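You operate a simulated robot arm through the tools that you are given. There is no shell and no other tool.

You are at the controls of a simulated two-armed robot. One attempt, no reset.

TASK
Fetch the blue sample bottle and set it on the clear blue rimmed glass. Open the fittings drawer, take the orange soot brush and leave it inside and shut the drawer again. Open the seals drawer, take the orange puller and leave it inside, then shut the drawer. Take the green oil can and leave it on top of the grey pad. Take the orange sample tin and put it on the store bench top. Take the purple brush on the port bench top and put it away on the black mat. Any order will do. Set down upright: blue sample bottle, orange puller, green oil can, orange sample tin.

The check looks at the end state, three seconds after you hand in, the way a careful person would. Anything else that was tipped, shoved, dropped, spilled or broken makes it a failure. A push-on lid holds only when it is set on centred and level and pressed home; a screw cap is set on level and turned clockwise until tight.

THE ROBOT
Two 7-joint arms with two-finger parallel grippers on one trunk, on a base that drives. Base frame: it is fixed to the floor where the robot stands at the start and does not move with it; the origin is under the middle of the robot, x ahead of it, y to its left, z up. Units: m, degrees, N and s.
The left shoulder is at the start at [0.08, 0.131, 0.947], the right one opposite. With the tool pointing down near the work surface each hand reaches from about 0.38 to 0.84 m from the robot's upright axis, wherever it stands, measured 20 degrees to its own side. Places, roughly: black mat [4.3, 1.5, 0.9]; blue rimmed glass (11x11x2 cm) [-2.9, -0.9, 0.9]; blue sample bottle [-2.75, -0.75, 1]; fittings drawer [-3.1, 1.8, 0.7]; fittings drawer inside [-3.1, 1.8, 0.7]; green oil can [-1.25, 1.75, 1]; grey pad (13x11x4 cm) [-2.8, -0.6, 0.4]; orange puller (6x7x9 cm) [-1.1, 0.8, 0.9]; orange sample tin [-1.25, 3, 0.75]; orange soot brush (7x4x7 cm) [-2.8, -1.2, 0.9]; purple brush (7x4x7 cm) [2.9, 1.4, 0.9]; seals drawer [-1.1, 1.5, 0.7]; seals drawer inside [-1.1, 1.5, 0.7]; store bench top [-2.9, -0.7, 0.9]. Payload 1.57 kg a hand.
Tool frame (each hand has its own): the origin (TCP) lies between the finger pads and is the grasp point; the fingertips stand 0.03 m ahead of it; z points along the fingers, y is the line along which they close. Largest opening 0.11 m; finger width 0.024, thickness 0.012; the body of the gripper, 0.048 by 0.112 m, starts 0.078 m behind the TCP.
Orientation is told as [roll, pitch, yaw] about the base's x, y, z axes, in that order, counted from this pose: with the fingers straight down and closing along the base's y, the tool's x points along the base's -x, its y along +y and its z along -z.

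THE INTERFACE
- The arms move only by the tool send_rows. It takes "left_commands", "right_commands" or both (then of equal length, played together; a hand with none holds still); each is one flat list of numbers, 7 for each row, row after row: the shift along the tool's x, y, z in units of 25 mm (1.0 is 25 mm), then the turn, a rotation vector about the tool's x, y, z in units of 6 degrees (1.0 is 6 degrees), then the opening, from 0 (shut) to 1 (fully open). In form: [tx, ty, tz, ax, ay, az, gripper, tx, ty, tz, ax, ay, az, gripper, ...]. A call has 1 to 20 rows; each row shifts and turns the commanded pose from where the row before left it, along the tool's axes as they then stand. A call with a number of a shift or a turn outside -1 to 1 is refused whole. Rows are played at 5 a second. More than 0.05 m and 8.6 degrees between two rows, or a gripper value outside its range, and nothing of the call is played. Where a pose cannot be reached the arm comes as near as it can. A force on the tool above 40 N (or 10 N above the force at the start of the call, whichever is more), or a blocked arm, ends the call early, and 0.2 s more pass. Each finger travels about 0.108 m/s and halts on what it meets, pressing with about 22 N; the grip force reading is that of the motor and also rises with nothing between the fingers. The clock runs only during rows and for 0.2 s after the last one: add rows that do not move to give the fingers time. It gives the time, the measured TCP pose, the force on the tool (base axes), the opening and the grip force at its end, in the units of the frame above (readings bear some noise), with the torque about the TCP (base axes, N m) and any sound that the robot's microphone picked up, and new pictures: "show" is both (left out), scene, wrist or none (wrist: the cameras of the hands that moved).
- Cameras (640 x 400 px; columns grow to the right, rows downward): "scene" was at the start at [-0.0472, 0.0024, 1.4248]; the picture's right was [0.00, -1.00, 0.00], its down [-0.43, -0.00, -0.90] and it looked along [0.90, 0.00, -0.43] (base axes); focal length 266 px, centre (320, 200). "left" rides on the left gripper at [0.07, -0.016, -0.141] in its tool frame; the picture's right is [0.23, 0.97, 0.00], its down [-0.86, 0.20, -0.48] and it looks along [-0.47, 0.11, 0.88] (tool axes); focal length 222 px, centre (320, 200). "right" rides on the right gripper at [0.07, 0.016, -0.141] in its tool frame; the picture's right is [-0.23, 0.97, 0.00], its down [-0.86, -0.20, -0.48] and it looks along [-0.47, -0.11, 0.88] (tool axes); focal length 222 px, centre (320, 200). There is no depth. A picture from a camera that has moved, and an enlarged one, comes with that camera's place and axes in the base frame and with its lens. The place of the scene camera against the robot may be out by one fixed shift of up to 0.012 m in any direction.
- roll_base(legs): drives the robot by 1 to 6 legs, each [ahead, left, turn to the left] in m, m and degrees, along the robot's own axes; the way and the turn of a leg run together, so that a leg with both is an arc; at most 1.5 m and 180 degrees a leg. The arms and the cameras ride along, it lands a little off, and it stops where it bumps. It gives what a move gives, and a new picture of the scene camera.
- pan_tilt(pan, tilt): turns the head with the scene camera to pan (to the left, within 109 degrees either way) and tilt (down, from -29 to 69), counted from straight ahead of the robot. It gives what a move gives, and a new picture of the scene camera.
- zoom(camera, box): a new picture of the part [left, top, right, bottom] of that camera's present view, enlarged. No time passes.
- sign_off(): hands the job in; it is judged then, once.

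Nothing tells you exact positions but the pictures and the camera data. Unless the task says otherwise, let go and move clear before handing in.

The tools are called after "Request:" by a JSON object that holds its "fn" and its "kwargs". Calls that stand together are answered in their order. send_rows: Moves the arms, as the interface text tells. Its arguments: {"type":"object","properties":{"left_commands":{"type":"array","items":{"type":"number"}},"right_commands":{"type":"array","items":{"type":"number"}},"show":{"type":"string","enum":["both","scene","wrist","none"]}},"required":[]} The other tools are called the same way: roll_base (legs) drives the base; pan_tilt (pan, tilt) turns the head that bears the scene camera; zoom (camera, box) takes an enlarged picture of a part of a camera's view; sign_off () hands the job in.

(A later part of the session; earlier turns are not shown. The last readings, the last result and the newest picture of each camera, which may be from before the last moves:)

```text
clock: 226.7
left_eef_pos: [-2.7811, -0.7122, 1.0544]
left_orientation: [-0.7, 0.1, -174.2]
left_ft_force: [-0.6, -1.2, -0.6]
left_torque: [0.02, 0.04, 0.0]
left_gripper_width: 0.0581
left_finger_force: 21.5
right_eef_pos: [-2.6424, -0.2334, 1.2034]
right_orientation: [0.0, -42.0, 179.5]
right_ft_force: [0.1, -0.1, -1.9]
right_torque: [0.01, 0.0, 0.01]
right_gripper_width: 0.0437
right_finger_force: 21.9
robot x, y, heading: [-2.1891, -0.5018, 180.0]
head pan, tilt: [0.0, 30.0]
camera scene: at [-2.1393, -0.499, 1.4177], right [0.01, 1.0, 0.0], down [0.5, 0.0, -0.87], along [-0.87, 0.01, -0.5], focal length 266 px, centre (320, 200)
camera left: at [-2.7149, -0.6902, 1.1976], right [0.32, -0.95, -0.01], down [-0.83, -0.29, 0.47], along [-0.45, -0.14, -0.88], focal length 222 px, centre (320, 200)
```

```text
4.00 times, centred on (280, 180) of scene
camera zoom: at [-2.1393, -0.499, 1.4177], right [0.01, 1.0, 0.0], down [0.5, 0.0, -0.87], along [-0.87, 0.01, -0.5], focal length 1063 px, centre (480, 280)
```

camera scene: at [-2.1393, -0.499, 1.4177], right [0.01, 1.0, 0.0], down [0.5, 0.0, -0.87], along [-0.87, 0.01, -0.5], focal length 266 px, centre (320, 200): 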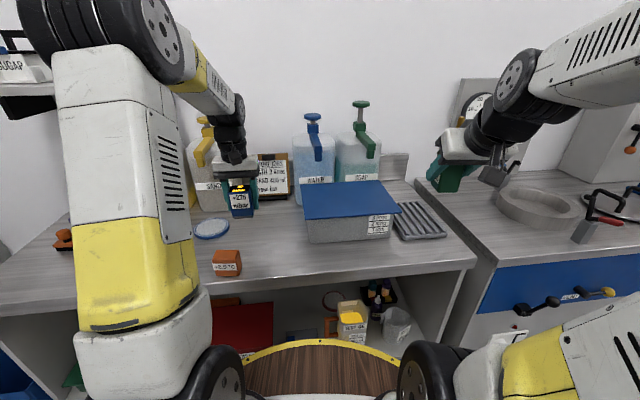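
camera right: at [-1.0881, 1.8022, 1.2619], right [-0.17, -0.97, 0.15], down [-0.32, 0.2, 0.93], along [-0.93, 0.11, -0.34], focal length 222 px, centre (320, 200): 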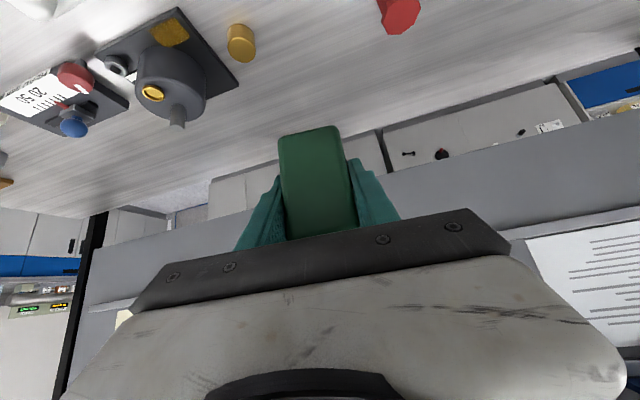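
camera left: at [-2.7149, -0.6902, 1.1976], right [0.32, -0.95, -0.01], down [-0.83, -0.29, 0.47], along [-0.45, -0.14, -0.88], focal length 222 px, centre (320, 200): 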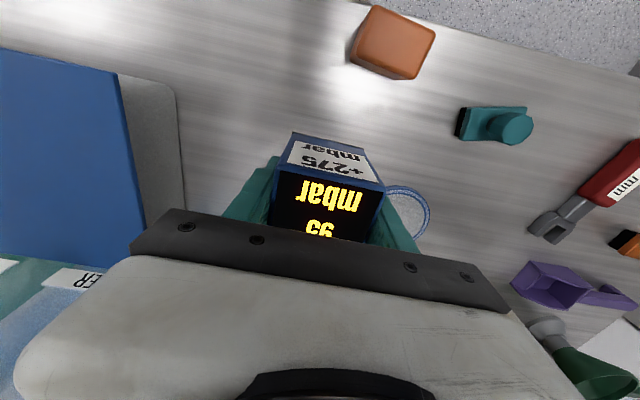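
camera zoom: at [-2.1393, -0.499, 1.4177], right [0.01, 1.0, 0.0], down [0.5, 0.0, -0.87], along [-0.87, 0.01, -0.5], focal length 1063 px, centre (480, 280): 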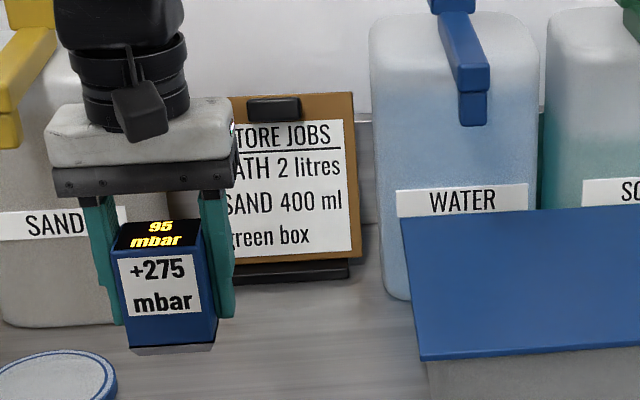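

The jug didn't move visibly. To clear its tap I'll set the bottle back on the bench at about [-2.80, -0.66] and regrip it with the hand tilted forward, so the gripper stays away from the jug.

Request:
{"fn": "send_rows", "kwargs": {"left_commands": [-0.27, -0.7, 0, 0.06, 0, 0, 0.2, -0.28, -0.7, 0, 0.06, 0, 0, 0.2, 0, -0.75, 0, 0, 0, 0, 0.2, 0, 0, 1, 0, 0, 0, 0.2, 0, 0, 1, 0, 0, 0, 0.2, 0, 0, 1, 0, 0, 0, 0.2, 0, 0, 1, 0, 0, 0, 0.2, 0, 0, 0.2, 0, 0, 0, 0.2, 0, 0, 0, 0, 0, 0, 0.2], "show": "wrist"}}

```text
clock: 228.7
left_eef_pos: [-2.8017, -0.659, 0.9521]
left_orientation: [-1.5, 0.3, -174.1]
left_ft_force: [0.2, 0.1, -1.5]
left_torque: [0.0, 0.05, -0.01]
left_gripper_width: 0.0576
left_finger_force: 22.1
right_eef_pos: [-2.6404, -0.2348, 1.2043]
right_orientation: [0.0, -42.0, 179.5]
right_ft_force: [0.4, -0.4, -1.8]
right_torque: [0.0, 0.0, 0.03]
right_gripper_width: 0.044
right_finger_force: 22.0
robot x, y, heading: [-2.1877, -0.5003, 179.6]
head pan, tilt: [0.0, 30.0]
camera left: at [-2.7345, -0.6381, 1.0948], right [0.32, -0.95, -0.02], down [-0.83, -0.3, 0.47], along [-0.45, -0.13, -0.88], focal length 222 px, centre (320, 200)
```

left: 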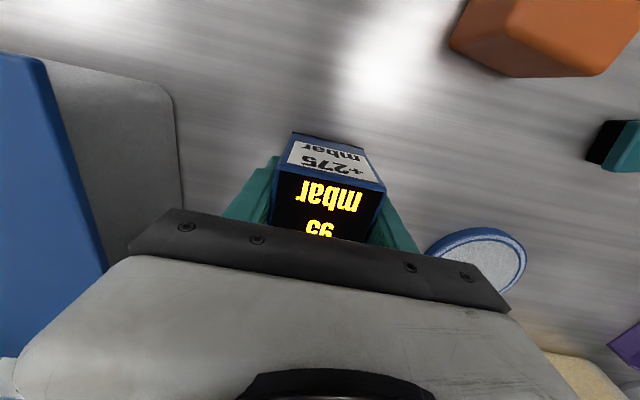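

Request:
{"fn": "send_rows", "kwargs": {"left_commands": [0, 0, 0, -0.25, 0, 0, 0.2, 0, 0, 0.15, 0, 0, 0, 0.2, 0, 0, 0, 0, 0, 0, 0.2, 0, 0, 0.15, 0, 0, 0, 0.2, 0, 0, 0, 0, 0, 0, 0.2], "show": "none"}}

```text
clock: 229.9
left_eef_pos: [-2.8006, -0.6577, 0.9451]
left_orientation: [0.0, 0.3, -174.2]
left_ft_force: [0.3, -1.2, -1.3]
left_torque: [0.02, 0.0, 0.0]
left_gripper_width: 0.0578
left_finger_force: 21.7
right_eef_pos: [-2.6405, -0.235, 1.203]
right_orientation: [0.0, -42.0, 179.6]
right_ft_force: [0.3, -0.8, -1.6]
right_torque: [-0.01, 0.0, -0.01]
right_gripper_width: 0.0437
right_finger_force: 21.9
robot x, y, heading: [-2.1889, -0.4959, 179.5]
head pan, tilt: [0.0, 30.0]
```

Request:
{"fn": "send_rows", "kwargs": {"left_commands": [0, 0, 0.12, 0, 0, 0, 0.2, 0, 0, 0, 0, 0, 0, 0.2, 0, 0, 0.08, 0, 0, 0, 0.2, 0, 0, 0, 0, 0, 0, 0.2], "show": "none"}}

```text
clock: 230.9
left_eef_pos: [-2.7997, -0.6574, 0.9409]
left_orientation: [0.1, 0.1, -174.2]
left_ft_force: [-2.3, 1.4, 15.1]
left_torque: [0.08, 0.11, -0.01]
left_gripper_width: 0.0577
left_finger_force: 22.1
right_eef_pos: [-2.6402, -0.2349, 1.204]
right_orientation: [-0.1, -42.0, 179.5]
right_ft_force: [-0.3, 0.5, -1.1]
right_torque: [-0.01, -0.03, 0.0]
right_gripper_width: 0.0436
right_finger_force: 22.3
robot x, y, heading: [-2.1891, -0.4993, 179.4]
head pan, tilt: [0.0, 30.0]
```

The bottle stands on the bench again. I'll release, rise, draw back a little, and tilt the left hand 42° forward.

Request:
{"fn": "send_rows", "kwargs": {"left_commands": [0, 0, -0.05, 0, 0, 0, 0.2, 0, 0, 0, 0, 0, 0, 0.6, 0, 0, 0, 0, 0, 0, 0.8, 0, 0, 0, 0, 0, 0, 0.8, 0, 0, -0.5, 0, 0, 0, 0.8, 0, 0, -1, 0, 0, 0, 0.8, 0, 0, -1, 0, 0, 0, 0.8, 0, 0, -1, 0, 0, 0, 0.8, 0, 0, -1, 0, 0, 0, 0.8, 0, 0, -1, 0, 0, 0, 0.8, 0, 0, -1, 0, 0, 0, 0.8, 0, 0, -1, 0, 0, 0, 0.8, 0.9, 0, -0.5, 0, 0, 0, 0.8, 0.9, 0, 0, 0, 0, 0, 0.8, 0.9, 0, 0, 0, 0, 0, 0.8, 1, 0, 0, 0, 0, 0, 0.8, 0, 0, 0, 0, 0, 0, 0.8], "show": "none"}}

Request:
{"fn": "send_rows", "kwargs": {"left_commands": [0, 0, 0, 0, -1, 0, 0.8, 0, 0, 0, 0, -1, 0, 0.8, 0, 0, 0, 0, -1, 0, 0.8, 0, 0, 0, 0, -1, 0, 0.8, 0, 0, 0, 0, -1, 0, 0.8, 0, 0, 0, 0, -1, 0, 0.8, 0, 0, 0, 0, -1, 0, 0.8, 0, 0, 0, 0, 0, 0, 0.8]}}

```text
clock: 234.5
left_eef_pos: [-2.7119, -0.6479, 1.1426]
left_orientation: [0.0, 0.2, -174.2]
left_ft_force: [0.1, 0.1, 0.0]
left_torque: [-0.02, 0.02, 0.0]
left_gripper_width: 0.088
left_finger_force: 0.0
right_eef_pos: [-2.6404, -0.2343, 1.2042]
right_orientation: [0.0, -42.1, 179.5]
right_ft_force: [0.2, 0.5, -1.1]
right_torque: [0.01, 0.0, -0.02]
right_gripper_width: 0.0437
right_finger_force: 22.2
robot x, y, heading: [-2.1936, -0.5025, 179.9]
head pan, tilt: [0.0, 30.0]
```

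```text
clock: 236.3
left_eef_pos: [-2.7091, -0.6494, 1.1413]
left_orientation: [0.0, -41.8, -174.3]
left_ft_force: [-0.5, -0.9, -0.8]
left_torque: [0.03, 0.0, 0.01]
left_gripper_width: 0.0877
left_finger_force: 0.1
right_eef_pos: [-2.6411, -0.2354, 1.2029]
right_orientation: [0.1, -42.0, 179.5]
right_ft_force: [0.2, -0.4, -2.2]
right_torque: [-0.01, 0.02, 0.0]
right_gripper_width: 0.0436
right_finger_force: 21.9
robot x, y, heading: [-2.1901, -0.5, 179.5]
head pan, tilt: [0.0, 30.0]
camera scene: at [-2.1392, -0.499, 1.4177], right [0.01, 1.0, 0.0], down [0.5, 0.0, -0.87], along [-0.87, 0.01, -0.5], focal length 266 px, centre (320, 200)
camera left: at [-2.5661, -0.6177, 1.2008], right [0.27, -0.95, -0.15], down [-0.3, -0.23, 0.93], along [-0.92, -0.2, -0.34], focal length 222 px, centre (320, 200)
```

scene: 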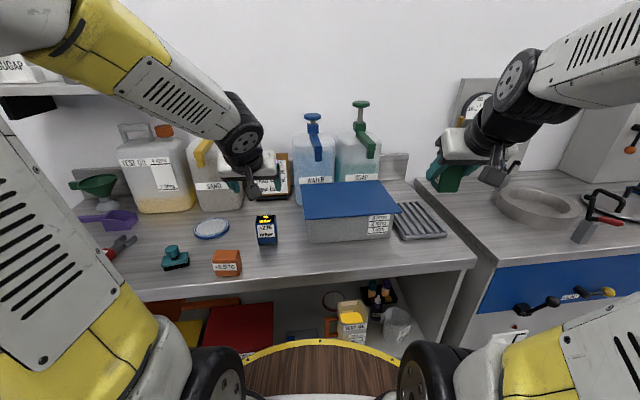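
left: 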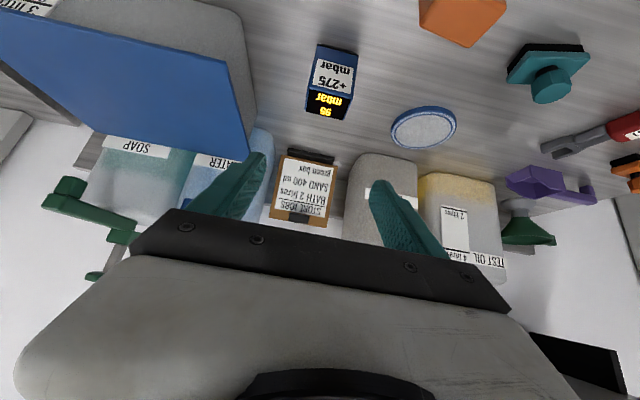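

I'll come down and in along the tilted tool axis to the bottle.

Request:
{"fn": "send_rows", "kwargs": {"left_commands": [0.863, 0, 0.963, 0, 0, 0, 0.8, 0.863, 0, 0.963, 0, 0, 0, 0.8, 0.863, 0, 0.963, 0, 0, 0, 0.8, 0, 0, 0.913, 0, 0, 0, 0.8, 0, 0, 0.913, 0, 0, 0, 0.8, 0, 0, 0.913, 0, 0, 0, 0.8, 0, 0, 0, 0, 0, 0, 0.8], "show": "wrist"}}

Request:
{"fn": "zoom", "kwargs": {"camera": "left", "box": [200, 60, 440, 240]}}

```text
clock: 237.9
left_eef_pos: [-2.7536, -0.6548, 0.9916]
left_orientation: [0.1, -41.8, -174.1]
left_ft_force: [-0.3, -0.5, -0.4]
left_torque: [0.03, -0.01, -0.01]
left_gripper_width: 0.0879
left_finger_force: 0.0
right_eef_pos: [-2.6417, -0.2343, 1.2028]
right_orientation: [0.0, -42.0, 179.5]
right_ft_force: [0.5, 0.4, -0.9]
right_torque: [-0.01, 0.04, 0.02]
right_gripper_width: 0.0437
right_finger_force: 22.1
robot x, y, heading: [-2.1919, -0.5058, 179.3]
head pan, tilt: [0.0, 30.0]
camera left: at [-2.6109, -0.623, 1.0518], right [0.27, -0.95, -0.15], down [-0.3, -0.23, 0.93], along [-0.92, -0.2, -0.34], focal length 222 px, centre (320, 200)
```

left: 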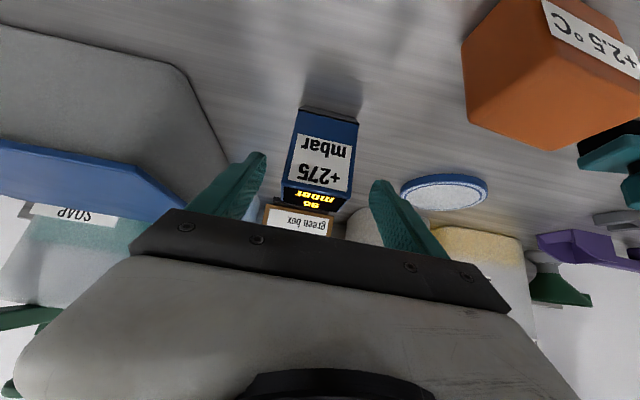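

```text
2.22 times, centred on (320, 150) of left
camera zoom: at [-2.6109, -0.623, 1.0518], right [0.27, -0.95, -0.15], down [-0.3, -0.23, 0.93], along [-0.92, -0.2, -0.34], focal length 494 px, centre (320, 311)
```

zoom: 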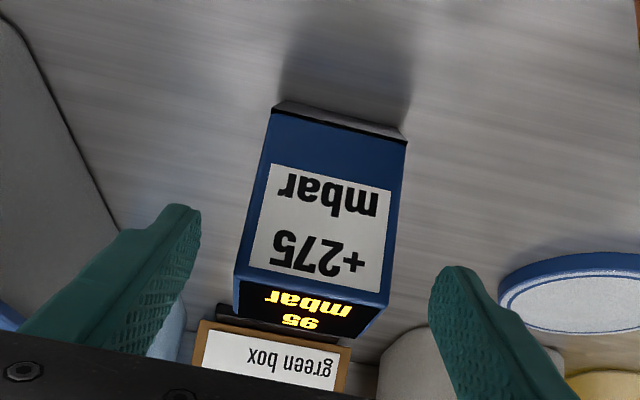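

Request:
{"fn": "send_rows", "kwargs": {"left_commands": [0, 0, 0.913, 0, 0, 0, 0.8, 0, 0, 0.913, 0, 0, 0, 0.8, 0, 0, 0.8, 0, 0, 0, 0.8, 0, 0, 0, 0, 0, 0, 0.8, 0, 0, 0, 0, 0, 0, 0.2, 0, 0, 0, 0, 0, 0, 0.2, 0, 0, 0, 0, 0, 0, 0.2, 0, 0, 0, 0, 0, 0, 0.2]}}

```text
clock: 239.7
left_eef_pos: [-2.798, -0.6587, 0.9423]
left_orientation: [0.1, -41.8, -174.1]
left_ft_force: [-1.3, 0.1, 1.5]
left_torque: [0.11, 0.03, 0.0]
left_gripper_width: 0.0574
left_finger_force: 21.3
right_eef_pos: [-2.6412, -0.2343, 1.2032]
right_orientation: [0.0, -42.0, 179.4]
right_ft_force: [0.6, 0.1, -1.3]
right_torque: [-0.02, 0.0, 0.0]
right_gripper_width: 0.0442
right_finger_force: 22.3
robot x, y, heading: [-2.1903, -0.5019, 179.7]
head pan, tilt: [0.0, 30.0]
camera scene: at [-2.1392, -0.499, 1.4177], right [0.01, 1.0, 0.0], down [0.5, 0.0, -0.87], along [-0.87, 0.01, -0.5], focal length 266 px, centre (320, 200)
camera left: at [-2.6539, -0.6274, 1.0032], right [0.27, -0.95, -0.15], down [-0.3, -0.23, 0.93], along [-0.92, -0.2, -0.34], focal length 222 px, centre (320, 200)
```

scene: 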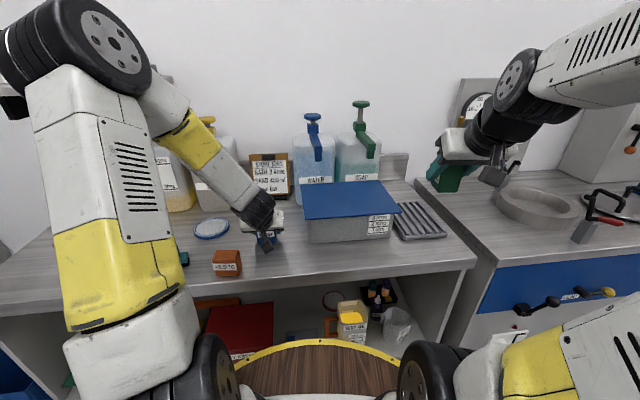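
left: 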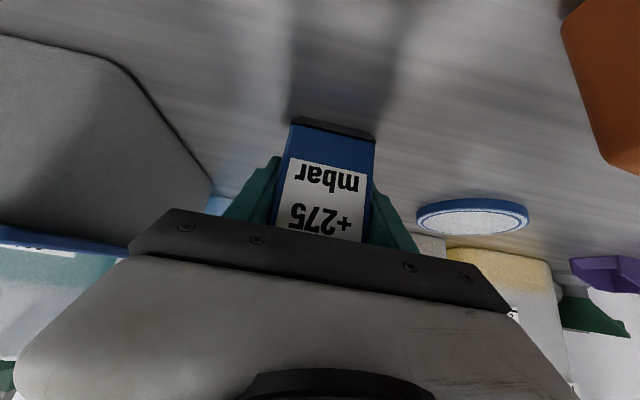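

Gripped again at a tilt. I'll lift, carry it sideways over the glass, and check.

Request:
{"fn": "send_rows", "kwargs": {"left_commands": [-0.333, 0, -0.372, 0, 0, 0, 0.2, -0.667, 0, -0.745, 0, 0, 0, 0.2, -0.667, 0, -0.745, 0, 0, 0, 0.2, -0.667, 0, -0.745, 0, 0, 0, 0.2, -0.243, 0.888, 0.218, 0, 0, 0, 0.2, -0.243, 0.888, 0.218, 0, 0, 0, 0.2, -0.243, 0.888, 0.218, 0, 0, 0, 0.2, -0.243, 0.888, 0.218, 0, 0, 0, 0.2, -0.243, 0.888, 0.218, 0, 0, 0, 0.2, -0.243, 0.888, 0.218, 0, 0, 0, 0.2, -0.243, 0.888, 0.218, 0, 0, 0, 0.2, -0.243, 0.888, 0.218, 0, 0, 0, 0.2, 0, 0, 0, 0, 0, 0, 0.2]}}

Request:
{"fn": "zoom", "kwargs": {"camera": "left", "box": [200, 60, 440, 240]}}

Request:
{"fn": "zoom", "kwargs": {"camera": "scene", "box": [150, 150, 310, 250]}}

```text
clock: 242.5
left_eef_pos: [-2.8458, -0.8414, 1.0314]
left_orientation: [0.1, -41.8, -174.2]
left_ft_force: [1.1, 0.1, -1.8]
left_torque: [-0.01, -0.01, 0.0]
left_gripper_width: 0.0579
left_finger_force: 21.6
right_eef_pos: [-2.6413, -0.2341, 1.2038]
right_orientation: [0.1, -42.1, 179.5]
right_ft_force: [0.8, -0.4, -1.6]
right_torque: [0.01, 0.0, 0.03]
right_gripper_width: 0.0439
right_finger_force: 21.9
robot x, y, heading: [-2.1893, -0.5051, 179.5]
head pan, tilt: [0.0, 30.0]
camera scene: at [-2.1392, -0.499, 1.4177], right [0.01, 1.0, 0.0], down [0.5, 0.0, -0.87], along [-0.87, 0.01, -0.5], focal length 266 px, centre (320, 200)
camera left: at [-2.7019, -0.8105, 1.0909], right [0.27, -0.95, -0.15], down [-0.3, -0.23, 0.93], along [-0.92, -0.2, -0.34], focal length 222 px, centre (320, 200)
```

scene: 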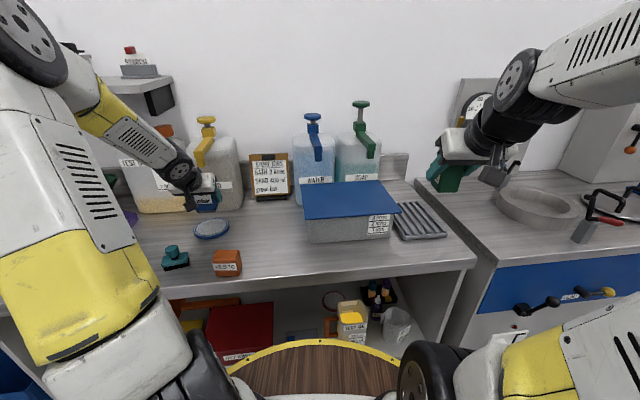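
left: 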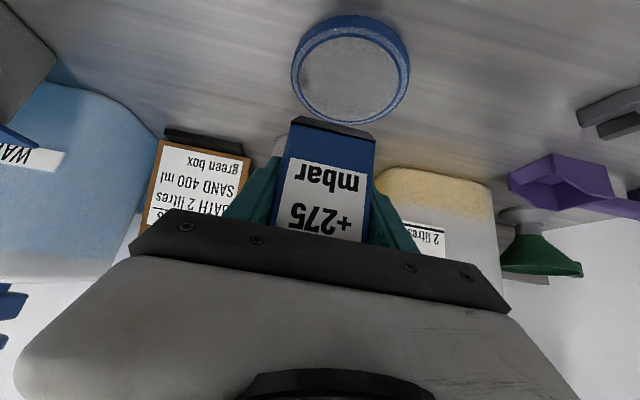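

```text
2.22 times, centred on (320, 150) of left
camera zoom: at [-2.7019, -0.8105, 1.0909], right [0.27, -0.95, -0.15], down [-0.3, -0.23, 0.93], along [-0.92, -0.2, -0.34], focal length 494 px, centre (320, 311)
```

zoom: 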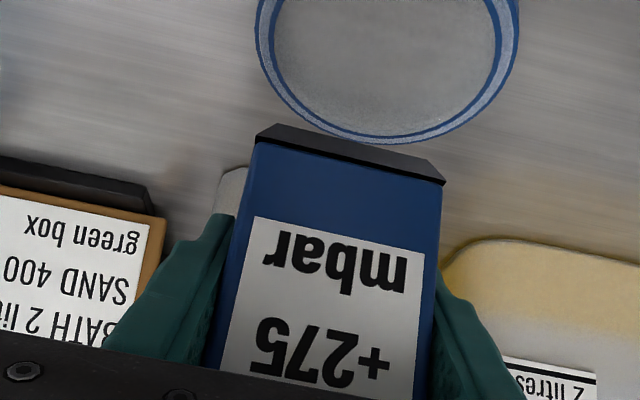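

```text
4.00 times, centred on (230, 200) of scene
camera zoom: at [-2.1392, -0.499, 1.4177], right [0.01, 1.0, 0.0], down [0.5, 0.0, -0.87], along [-0.87, 0.01, -0.5], focal length 1063 px, centre (680, 200)
```

zoom: 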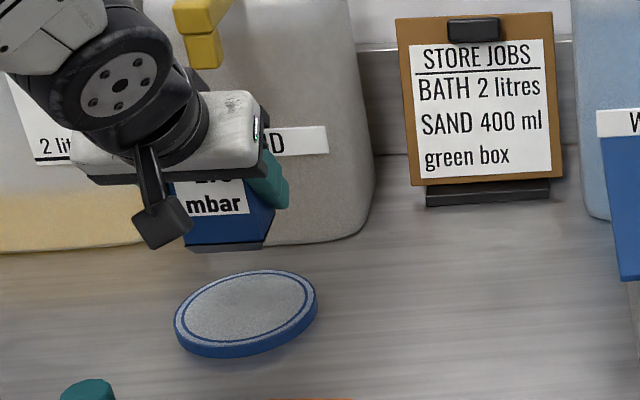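

The glass centre computes to about [-2.840, -0.842], and the bottle is nearly over it. I'll shift 5 mm forward and lower it.

Request:
{"fn": "send_rows", "kwargs": {"left_commands": [0.18, 0, -0.16, 0, 0, 0, 0.2, 0.533, 0, 0.596, 0, 0, 0, 0.2, 0.533, 0, 0.596, 0, 0, 0, 0.2, 0.533, 0, 0.596, 0, 0, 0, 0.2, 0, 0, 0, 0, 0, 0, 0.2], "show": "wrist"}}

Request:
{"fn": "zoom", "kwargs": {"camera": "scene", "box": [150, 150, 310, 250]}}

```text
clock: 243.7
left_eef_pos: [-2.8399, -0.8396, 0.9703]
left_orientation: [0.2, -41.8, -174.2]
left_ft_force: [0.0, 0.3, -1.8]
left_torque: [-0.03, -0.02, 0.0]
left_gripper_width: 0.0574
left_finger_force: 22.1
right_eef_pos: [-2.6408, -0.2348, 1.2031]
right_orientation: [0.0, -42.0, 179.6]
right_ft_force: [0.4, 0.3, -2.1]
right_torque: [0.01, 0.0, -0.03]
right_gripper_width: 0.0438
right_finger_force: 21.5
robot x, y, heading: [-2.189, -0.4998, 179.4]
head pan, tilt: [0.0, 30.0]
camera left: at [-2.6968, -0.8086, 1.0303], right [0.27, -0.95, -0.15], down [-0.3, -0.23, 0.93], along [-0.92, -0.2, -0.34], focal length 222 px, centre (320, 200)
```

left: 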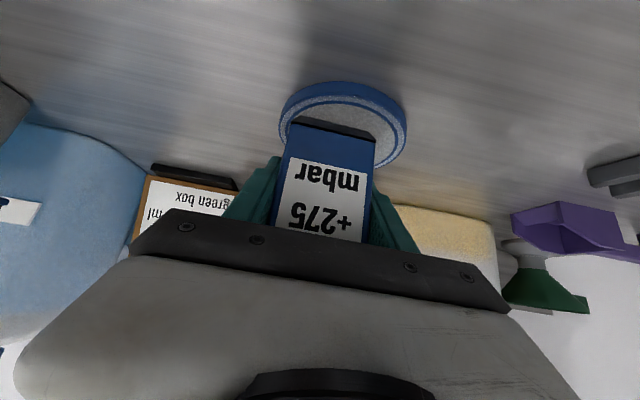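

```text
4.00 times, centred on (230, 200) of scene
camera zoom: at [-2.1392, -0.499, 1.4177], right [0.01, 1.0, 0.0], down [0.5, 0.0, -0.87], along [-0.87, 0.01, -0.5], focal length 1063 px, centre (680, 200)
```

zoom: 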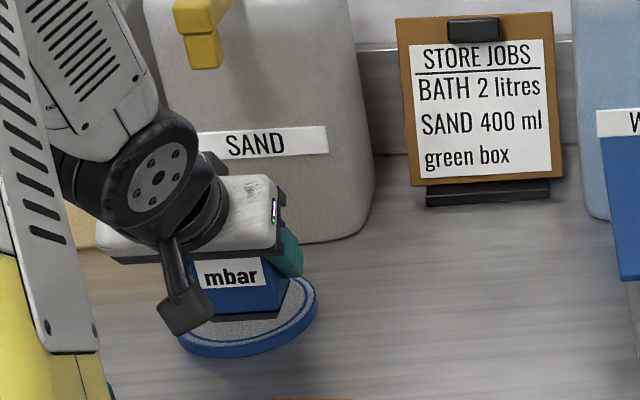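

Request:
{"fn": "send_rows", "kwargs": {"left_commands": [0.12, 0.12, -0.107, 0, 0, 0, 0.2, 0.1, 0, 0.112, 0, 0, 0, 0.2, 0, 0, 0, 0, 0, 0, 0.2, 0.1, 0, 0.112, 0, 0, 0, 0.2, 0, 0, 0, 0, 0, 0, 0.2], "show": "none"}}

```text
clock: 244.9
left_eef_pos: [-2.8373, -0.843, 0.9644]
left_orientation: [-0.1, -41.8, -174.3]
left_ft_force: [-0.2, -0.4, -0.4]
left_torque: [0.03, 0.04, 0.02]
left_gripper_width: 0.0579
left_finger_force: 22.0
right_eef_pos: [-2.6412, -0.2349, 1.2032]
right_orientation: [0.0, -42.0, 179.5]
right_ft_force: [0.5, -0.4, -1.1]
right_torque: [0.01, -0.01, 0.0]
right_gripper_width: 0.0438
right_finger_force: 21.6
robot x, y, heading: [-2.1896, -0.4992, 179.4]
head pan, tilt: [0.0, 30.0]
```

Request:
{"fn": "send_rows", "kwargs": {"left_commands": [0.08, 0, 0.09, 0, 0, 0, 0.2, 0, 0, 0, 0, 0, 0, 0.2, 0.08, 0, 0.09, 0, 0, 0, 0.2, 0, 0, 0, 0, 0, 0, 0.2], "show": "none"}}

```text
clock: 245.9
left_eef_pos: [-2.8364, -0.8435, 0.9575]
left_orientation: [-0.1, -41.7, -174.2]
left_ft_force: [0.1, 0.4, -1.1]
left_torque: [0.0, 0.02, 0.01]
left_gripper_width: 0.058
left_finger_force: 21.5
right_eef_pos: [-2.641, -0.2348, 1.2035]
right_orientation: [0.1, -41.9, 179.5]
right_ft_force: [-0.1, -0.2, -1.6]
right_torque: [-0.02, -0.03, 0.04]
right_gripper_width: 0.044
right_finger_force: 22.2
robot x, y, heading: [-2.1918, -0.5014, 179.7]
head pan, tilt: [0.0, 30.0]
```

Request:
{"fn": "send_rows", "kwargs": {"left_commands": [0.08, 0, 0.09, 0, 0, 0, 0.2, 0, 0, 0, 0, 0, 0, 0.2, 0.08, 0, 0.09, 0, 0, 0, 0.2, 0, 0, 0, 0, 0, 0, 0.2], "show": "wrist"}}

Request:
{"fn": "zoom", "kwargs": {"camera": "scene", "box": [150, 150, 310, 250]}}

```text
clock: 246.9
left_eef_pos: [-2.8355, -0.8431, 0.9535]
left_orientation: [0.1, -42.0, -174.3]
left_ft_force: [-3.3, -1.1, 14.6]
left_torque: [0.02, 0.05, -0.03]
left_gripper_width: 0.0579
left_finger_force: 22.4
right_eef_pos: [-2.6405, -0.2346, 1.2032]
right_orientation: [0.0, -42.0, 179.4]
right_ft_force: [-0.3, 0.0, -2.3]
right_torque: [0.02, -0.01, -0.01]
right_gripper_width: 0.0438
right_finger_force: 21.6
robot x, y, heading: [-2.1917, -0.5022, 179.7]
head pan, tilt: [0.0, 30.0]
camera left: at [-2.6932, -0.8118, 1.0122], right [0.27, -0.95, -0.15], down [-0.29, -0.23, 0.93], along [-0.92, -0.2, -0.34], focal length 222 px, centre (320, 200)
```

left: 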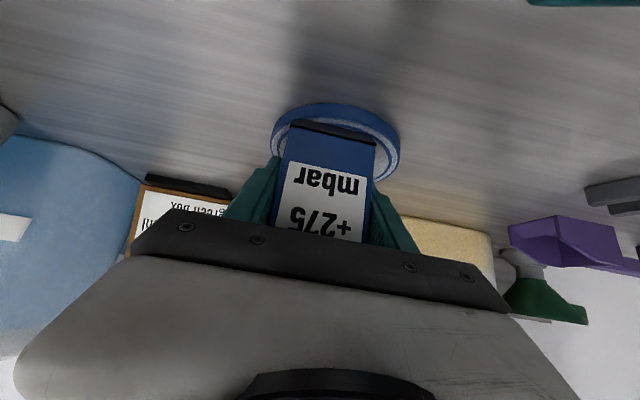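

```text
4.00 times, centred on (230, 200) of scene
camera zoom: at [-2.1389, -0.4989, 1.4177], right [0.01, 1.0, 0.0], down [0.5, 0.0, -0.87], along [-0.87, 0.01, -0.5], focal length 1063 px, centre (680, 200)
```

zoom: 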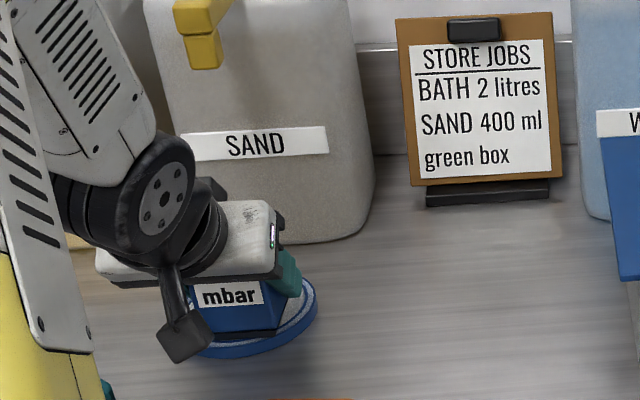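

The bottle touches the glass. I'll shift it 7 mm back toward the centre, set it down, and release.

Request:
{"fn": "send_rows", "kwargs": {"left_commands": [-0.16, 0, -0.18, 0, 0, 0, 0.2, -0.21, 0.08, 0.186, 0, 0, 0, 0.2, 0, 0, 0, 0, 0, 0, 0.2, 0.14, 0, 0.16, 0, 0, 0, 0.2, 0, 0, 0, 0, 0, 0, 0.2], "show": "wrist"}}

```text
clock: 248.1
left_eef_pos: [-2.8436, -0.8464, 0.9528]
left_orientation: [0.1, -41.8, -174.2]
left_ft_force: [1.6, 0.4, 5.9]
left_torque: [0.07, -0.07, 0.0]
left_gripper_width: 0.0578
left_finger_force: 21.9
right_eef_pos: [-2.6416, -0.2355, 1.2029]
right_orientation: [-0.1, -42.2, 179.5]
right_ft_force: [0.0, 0.6, -1.2]
right_torque: [0.02, 0.02, 0.03]
right_gripper_width: 0.0436
right_finger_force: 21.8
robot x, y, heading: [-2.1893, -0.5042, 179.5]
head pan, tilt: [0.0, 30.0]
camera left: at [-2.6995, -0.8149, 1.0125], right [0.27, -0.95, -0.15], down [-0.3, -0.23, 0.93], along [-0.92, -0.2, -0.34], focal length 222 px, centre (320, 200)
```

left: 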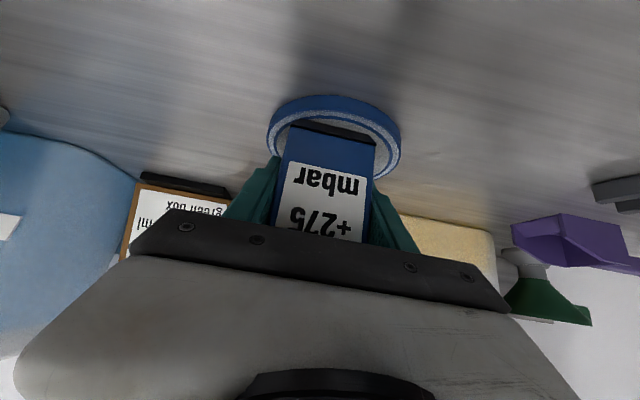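

Request:
{"fn": "send_rows", "kwargs": {"left_commands": [0, 0, 0, 0, 0, 0, 0.6, 0, 0, 0, 0, 0, 0, 0.75, 0, 0, 0, 0, 0, 0, 0.75, 0, 0, -0.5, 0, 0, 0, 0.75, 0, 0, -1, 0, 0, 0, 0.75, 0, 0, -1, 0, 0, 0, 0.75, 0, 0, -1, 0, 0, 0, 0.75, 0, 0, -1, 0, 0, 0, 0.75, 0, 0, -1, 0, 0, 0, 0.75, 0, 0, -1, 0, 0, 0, 0.75, 0, 0, 0, 0, 0, 0, 0.75]}}

Request:
{"fn": "zoom", "kwargs": {"camera": "left", "box": [240, 20, 440, 160]}}

```text
clock: 250.5
left_eef_pos: [-2.737, -0.8335, 1.0741]
left_orientation: [0.2, -41.8, -174.5]
left_ft_force: [0.3, -0.4, 0.0]
left_torque: [-0.01, -0.03, 0.02]
left_gripper_width: 0.0825
left_finger_force: 0.1
right_eef_pos: [-2.6427, -0.2334, 1.2031]
right_orientation: [0.1, -42.0, 179.4]
right_ft_force: [0.2, 0.5, -1.6]
right_torque: [-0.03, -0.02, 0.04]
right_gripper_width: 0.0437
right_finger_force: 21.9
robot x, y, heading: [-2.1902, -0.5022, 179.6]
head pan, tilt: [0.0, 30.0]
camera scene: at [-2.1394, -0.4981, 1.4177], right [0.01, 1.0, 0.0], down [0.5, 0.0, -0.87], along [-0.87, 0.01, -0.5], focal length 266 px, centre (320, 200)
camera left: at [-2.5933, -0.8029, 1.1338], right [0.27, -0.95, -0.15], down [-0.3, -0.23, 0.93], along [-0.92, -0.2, -0.35], focal length 222 px, centre (320, 200)
```

scene: 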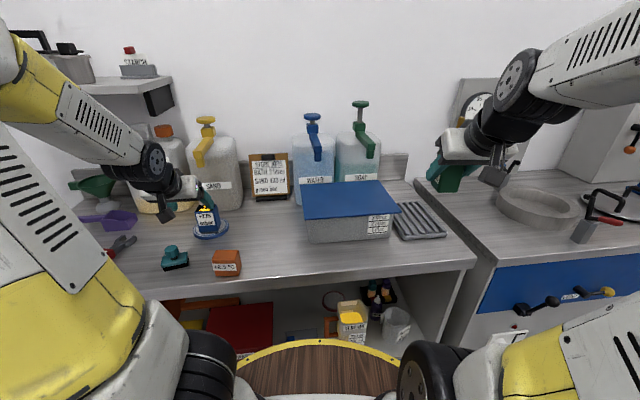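
left: 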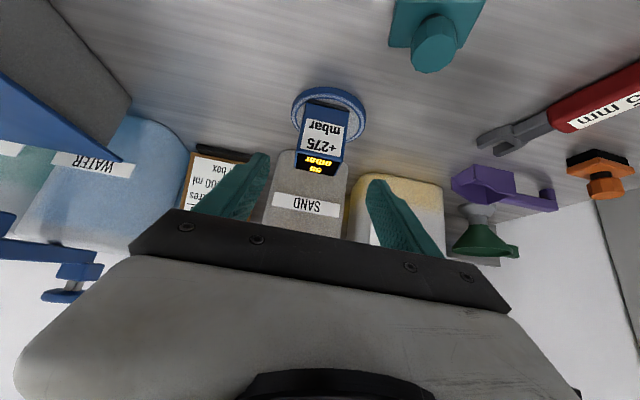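

```text
2.86 times, centred on (340, 90) of left
camera zoom: at [-2.5933, -0.8029, 1.1338], right [0.27, -0.95, -0.15], down [-0.3, -0.23, 0.93], along [-0.92, -0.2, -0.35], focal length 635 px, centre (263, 514)
```

zoom: 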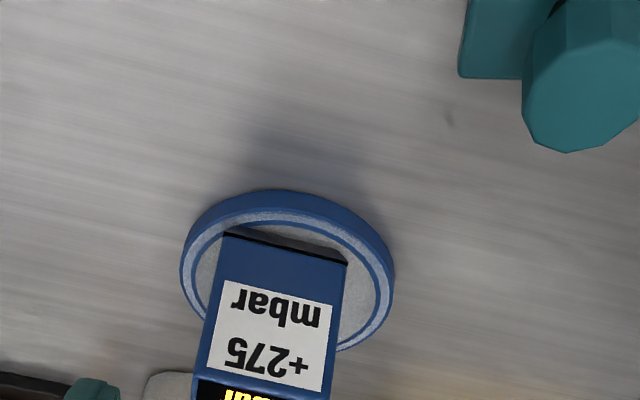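

The bottle stands upright on the glass. Now the oil can: I'll back off and look at the lower shelf with the grey pad.

Request:
{"fn": "roll_base", "kwargs": {"legs": [[-0.4, 0, 0]]}}

Request:
{"fn": "pan_tilt", "kwargs": {"pan": 0, "tilt": 40}}

Request:
{"fn": "zoom", "kwargs": {"camera": "scene", "box": [240, 130, 440, 270]}}

```text
clock: 253.0
left_eef_pos: [-2.3441, -0.8392, 1.0734]
left_orientation: [0.1, -41.8, -174.2]
left_ft_force: [0.1, 0.1, 0.7]
left_torque: [0.02, 0.04, 0.04]
left_gripper_width: 0.0825
left_finger_force: 0.0
right_eef_pos: [-2.249, -0.2376, 1.2032]
right_orientation: [0.0, -42.1, 179.5]
right_ft_force: [-0.1, -0.8, -1.1]
right_torque: [0.05, 0.02, -0.03]
right_gripper_width: 0.0438
right_finger_force: 21.6
robot x, y, heading: [-1.7997, -0.5071, 179.8]
head pan, tilt: [0.0, 30.0]
camera scene: at [-1.7474, -0.5019, 1.4177], right [0.01, 1.0, 0.0], down [0.5, 0.0, -0.87], along [-0.87, 0.01, -0.5], focal length 266 px, centre (320, 200)
```

scene: 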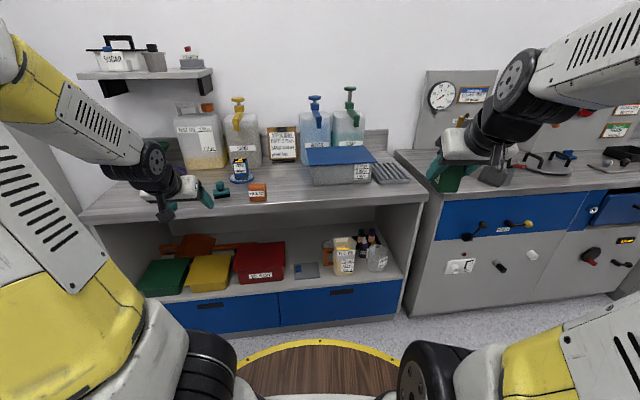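

```text
clock: 253.7
left_eef_pos: [-2.3456, -0.8382, 1.0752]
left_orientation: [0.0, -41.8, -174.2]
left_ft_force: [0.4, -0.2, 0.1]
left_torque: [-0.02, 0.05, 0.04]
left_gripper_width: 0.0825
left_finger_force: 0.0
right_eef_pos: [-2.2489, -0.2375, 1.2029]
right_orientation: [0.0, -42.0, 179.5]
right_ft_force: [0.0, 0.6, -1.4]
right_torque: [0.03, 0.02, 0.04]
right_gripper_width: 0.0439
right_finger_force: 21.5
robot x, y, heading: [-1.793, -0.5028, 179.5]
head pan, tilt: [0.0, 40.0]
camera scene: at [-1.7419, -0.502, 1.4024], right [0.01, 1.0, 0.0], down [0.64, 0.0, -0.77], along [-0.77, 0.01, -0.64], focal length 266 px, centre (320, 200)
```

scene: 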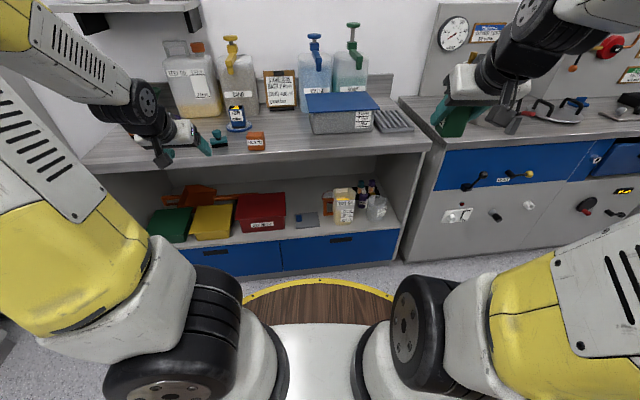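

```text
2.86 times, centred on (340, 200) of scene
camera zoom: at [-1.7419, -0.502, 1.4024], right [0.01, 1.0, 0.0], down [0.64, 0.0, -0.77], along [-0.77, 0.01, -0.64], focal length 759 px, centre (263, 200)
```

zoom: 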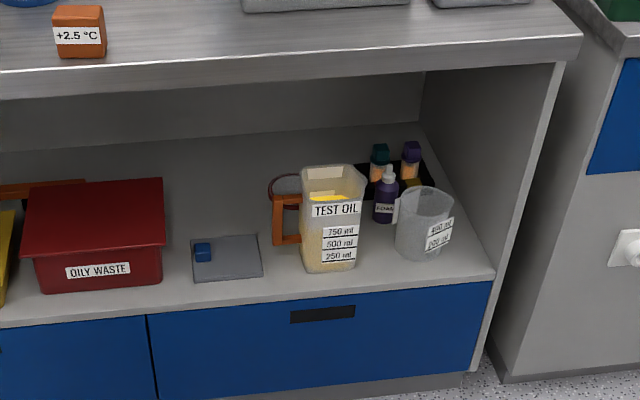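

The grey pad on the shelf carries a blue knob at its left; the oil jug's handle is just to its right. I'll retract the left hand, sidestep so the right hand lines up with the pad, then lower the can in front of the shelf.

Request:
{"fn": "send_rows", "kwargs": {"left_commands": [0.741, 0, -0.664, 0, 0, 0, 0.75, 0.741, 0, -0.664, 0, 0, 0, 0.75, 0.741, 0, -0.664, 0, 0, 0, 0.75, 0.741, 0, -0.664, 0, 0, 0, 0.75, -0.667, 0, -0.745, 0, 0, 0, 0.75, -0.667, 0, -0.745, 0, 0, 0, 0.75, -0.667, 0, -0.745, 0, 0, 0, 0.75, -0.667, 0, -0.745, 0, 0, 0, 0.75, 0, 0, 0, 0, 0, 0, 0.75], "show": "none"}}

Request:
{"fn": "roll_base", "kwargs": {"legs": [[0, 0.31, 0]]}}

```text
clock: 255.7
left_eef_pos: [-2.2501, -0.8254, 1.1722]
left_orientation: [0.1, -41.7, -174.3]
left_ft_force: [0.2, 0.3, -0.7]
left_torque: [0.0, 0.0, 0.04]
left_gripper_width: 0.0826
left_finger_force: 0.1
left hand out of reach, approached as far as the arm can: row 2
right_eef_pos: [-2.2489, -0.2387, 1.2045]
right_orientation: [-0.1, -42.0, 179.5]
right_ft_force: [0.3, 0.6, -0.7]
right_torque: [-0.01, -0.01, -0.01]
right_gripper_width: 0.0438
right_finger_force: 21.3
robot x, y, heading: [-1.7957, -0.5036, 179.4]
head pan, tilt: [0.0, 40.0]
```

```text
clock: 257.8
left_eef_pos: [-2.253, -1.138, 1.1725]
left_orientation: [0.0, -41.8, -174.3]
left_ft_force: [-0.4, -0.2, -0.4]
left_torque: [-0.01, 0.0, 0.0]
left_gripper_width: 0.0823
left_finger_force: 0.0
right_eef_pos: [-2.2515, -0.5507, 1.2026]
right_orientation: [0.0, -42.0, 179.4]
right_ft_force: [-1.1, 0.0, -1.6]
right_torque: [0.03, -0.03, 0.02]
right_gripper_width: 0.044
right_finger_force: 21.9
robot x, y, heading: [-1.798, -0.8173, 179.5]
head pan, tilt: [0.0, 40.0]
camera scene: at [-1.7442, -0.8149, 1.4024], right [0.01, 1.0, 0.0], down [0.64, -0.01, -0.77], along [-0.77, 0.01, -0.64], focal length 266 px, centre (320, 200)
```

scene: 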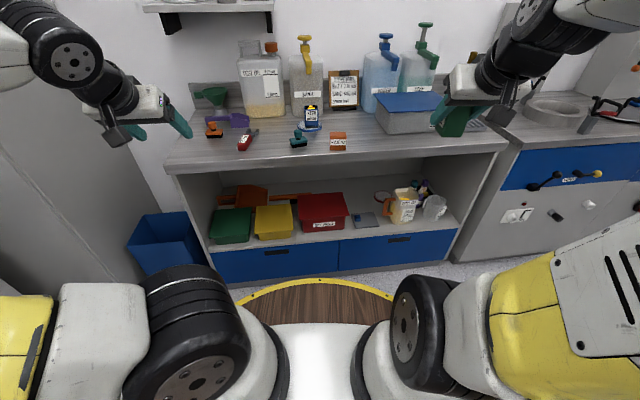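

I'll extend the right hand a little and lower the can in front of the shelf opening.

Request:
{"fn": "send_rows", "kwargs": {"right_commands": [-0.773, 0, 0.696, 0, 0, 0, 0.2, -0.773, 0, 0.696, 0, 0, 0, 0.2, -0.773, 0, 0.696, 0, 0, 0, 0.2, -0.773, 0, 0.696, 0, 0, 0, 0.2, -0.6, 0, 0.54, 0, 0, 0, 0.2, 0.8, 0, 0.889, 0, 0, 0, 0.2, 0.8, 0, 0.889, 0, 0, 0, 0.2, 0.8, 0, 0.889, 0, 0, 0, 0.2, 0.8, 0, 0.889, 0, 0, 0, 0.2, 0.8, 0, 0.889, 0, 0, 0, 0.2, 0.8, 0, 0.889, 0, 0, 0, 0.2, 0.8, 0, 0.889, 0, 0, 0, 0.2, 0.8, 0, 0.889, 0, 0, 0, 0.2, 0, 0, 0, 0, 0, 0, 0.2]}}

```text
clock: 260.8
left_eef_pos: [-2.2525, -1.1387, 1.1717]
left_orientation: [0.2, -41.8, -174.3]
left_ft_force: [0.6, 0.7, -0.5]
left_torque: [-0.02, 0.01, 0.01]
left_gripper_width: 0.0827
left_finger_force: 0.1
right_eef_pos: [-2.3743, -0.5511, 0.9645]
right_orientation: [0.0, -42.0, 179.5]
right_ft_force: [0.3, -0.1, -1.7]
right_torque: [0.04, 0.02, 0.02]
right_gripper_width: 0.0439
right_finger_force: 22.1
robot x, y, heading: [-1.7999, -0.818, 179.7]
head pan, tilt: [0.0, 40.0]
camera scene: at [-1.7442, -0.8149, 1.4024], right [0.01, 1.0, 0.0], down [0.64, -0.01, -0.77], along [-0.77, 0.01, -0.64], focal length 266 px, centre (320, 200)
camera right: at [-2.2283, -0.5651, 1.0233], right [-0.18, -0.97, 0.15], down [-0.31, 0.2, 0.93], along [-0.93, 0.12, -0.34], focal length 222 px, centre (320, 200)
```

scene: 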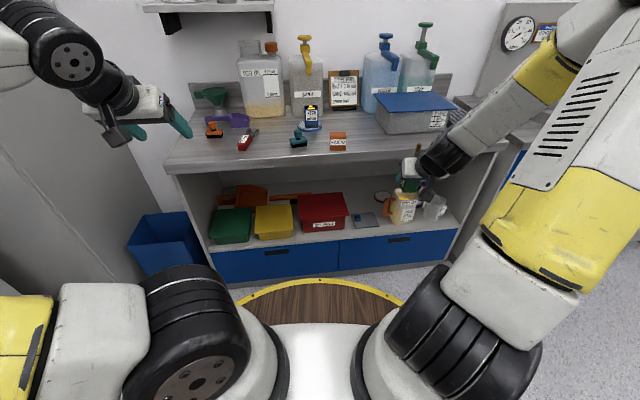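
right: 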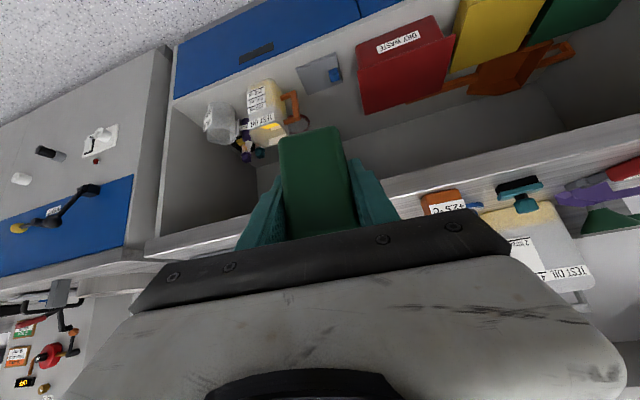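

Request:
{"fn": "send_rows", "kwargs": {"right_commands": [0.8, 0, 0.889, 0, 0, 0, 0.2, 0.8, 0, 0.889, 0, 0, 0, 0.2, 0.8, 0, 0.889, 0, 0, 0, 0.2, 0.8, 0, 0.889, 0, 0, 0, 0.2, 0.8, 0, 0.889, 0, 0, 0, 0.2, 0.8, 0, 0.889, 0, 0, 0, 0.2, 0.8, 0, 0.889, 0, 0, 0, 0.2, 0.8, 0, 0.889, 0, 0, 0, 0.2, 0.8, 0, 0.889, 0, 0, 0, 0.2, 0.8, 0, 0.889, 0, 0, 0, 0.2, 0.8, 0, 0.889, 0, 0, 0, 0.2, 0.8, 0, 0.889, 0, 0, 0, 0.2, 0, 0, 0, 0, 0, 0, 0.2]}}

Request:
{"fn": "zoom", "kwargs": {"camera": "right", "box": [200, 0, 440, 150]}}

```text
clock: 263.6
left_eef_pos: [-2.2527, -1.138, 1.1724]
left_orientation: [0.1, -41.8, -174.3]
left_ft_force: [-0.2, -0.8, 0.7]
left_torque: [0.0, -0.02, 0.03]
left_gripper_width: 0.0824
left_finger_force: 0.0
right_eef_pos: [-2.3758, -0.5492, 0.6042]
right_orientation: [0.0, -42.0, 179.5]
right_ft_force: [-0.4, 0.8, -1.5]
right_torque: [0.0, -0.02, 0.02]
right_gripper_width: 0.0439
right_finger_force: 21.6
robot x, y, heading: [-1.8015, -0.8157, 179.3]
head pan, tilt: [0.0, 40.0]
camera scene: at [-1.7443, -0.8149, 1.4024], right [0.01, 1.0, 0.0], down [0.64, -0.01, -0.77], along [-0.77, 0.01, -0.64], focal length 266 px, centre (320, 200)
camera right: at [-2.2286, -0.5641, 0.6629], right [-0.18, -0.97, 0.15], down [-0.31, 0.2, 0.93], along [-0.93, 0.12, -0.34], focal length 222 px, centre (320, 200)
```

scene: 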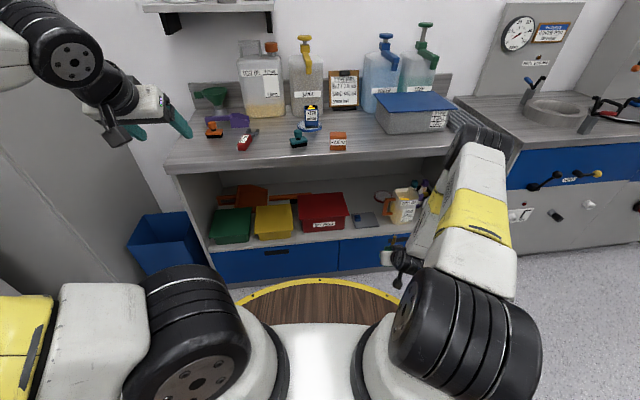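
right: 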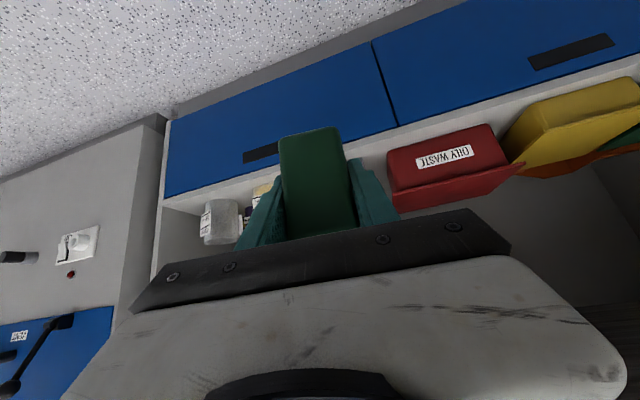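

```text
2.67 times, centred on (320, 75) of right
camera zoom: at [-2.2286, -0.5641, 0.6629], right [-0.18, -0.97, 0.15], down [-0.31, 0.2, 0.93], along [-0.93, 0.12, -0.34], focal length 592 px, centre (320, 533)
```

zoom: 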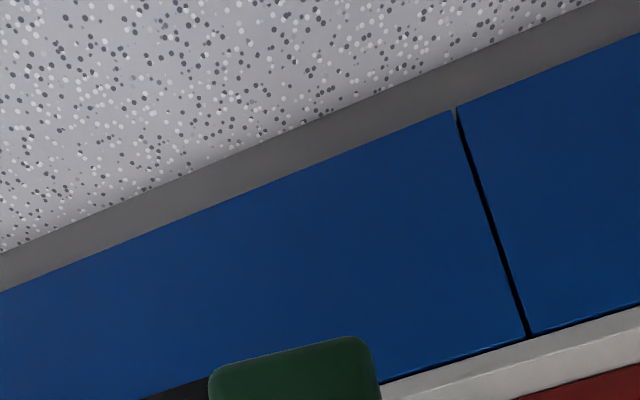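

The shelf's top surface works out at z about 0.395 with its front edge at x about -2.665; the pad's centre is about [-2.765, -0.56]. Before driving in, I need to check where my right elbow and forearm lie relative to the bench top.

Request:
{"fn": "pan_tilt", "kwargs": {"pan": -40, "tilt": 40}}

Request:
{"fn": "pan_tilt", "kwargs": {"pan": 10, "tilt": 40}}

```text
clock: 264.7
left_eef_pos: [-2.2533, -1.1383, 1.1725]
left_orientation: [0.1, -41.7, -174.3]
left_ft_force: [0.4, 0.5, -0.9]
left_torque: [0.0, 0.04, 0.01]
left_gripper_width: 0.0827
left_finger_force: 0.1
right_eef_pos: [-2.3753, -0.5496, 0.6046]
right_orientation: [-0.1, -42.1, 179.5]
right_ft_force: [0.8, 0.3, -1.8]
right_torque: [0.03, 0.03, -0.01]
right_gripper_width: 0.0438
right_finger_force: 21.9
robot x, y, heading: [-1.8023, -0.8149, 179.4]
head pan, tilt: [-40.0, 40.0]
camera scene: at [-1.7241, -0.7605, 1.4024], right [0.65, 0.76, 0.0], down [0.49, -0.42, -0.77], along [-0.58, 0.5, -0.64], focal length 266 px, centre (320, 200)
```

scene: 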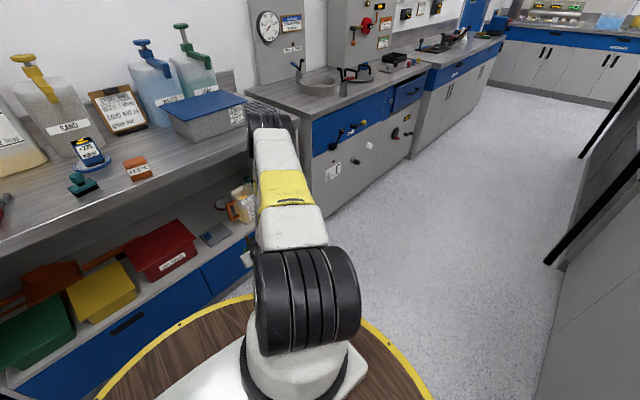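

```text
clock: 265.9
left_eef_pos: [-2.254, -1.1379, 1.1713]
left_orientation: [0.1, -41.7, -174.3]
left_ft_force: [0.6, -0.1, -0.6]
left_torque: [-0.03, 0.01, 0.0]
left_gripper_width: 0.0823
left_finger_force: 0.1
right_eef_pos: [-2.3746, -0.5487, 0.6037]
right_orientation: [0.0, -41.9, 179.5]
right_ft_force: [-0.1, -0.7, -2.7]
right_torque: [0.01, 0.03, 0.0]
right_gripper_width: 0.0441
right_finger_force: 22.0
robot x, y, heading: [-1.798, -0.8194, 179.5]
head pan, tilt: [10.0, 40.0]
camera scene: at [-1.7432, -0.8296, 1.4024], right [-0.17, 0.99, 0.0], down [0.63, 0.11, -0.77], along [-0.76, -0.13, -0.64], focal length 266 px, centre (320, 200)
```

scene: 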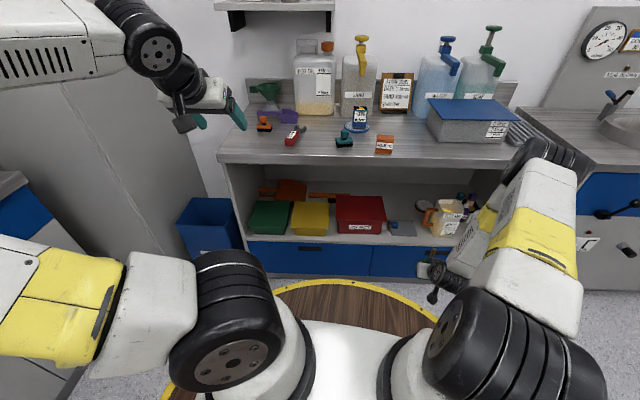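

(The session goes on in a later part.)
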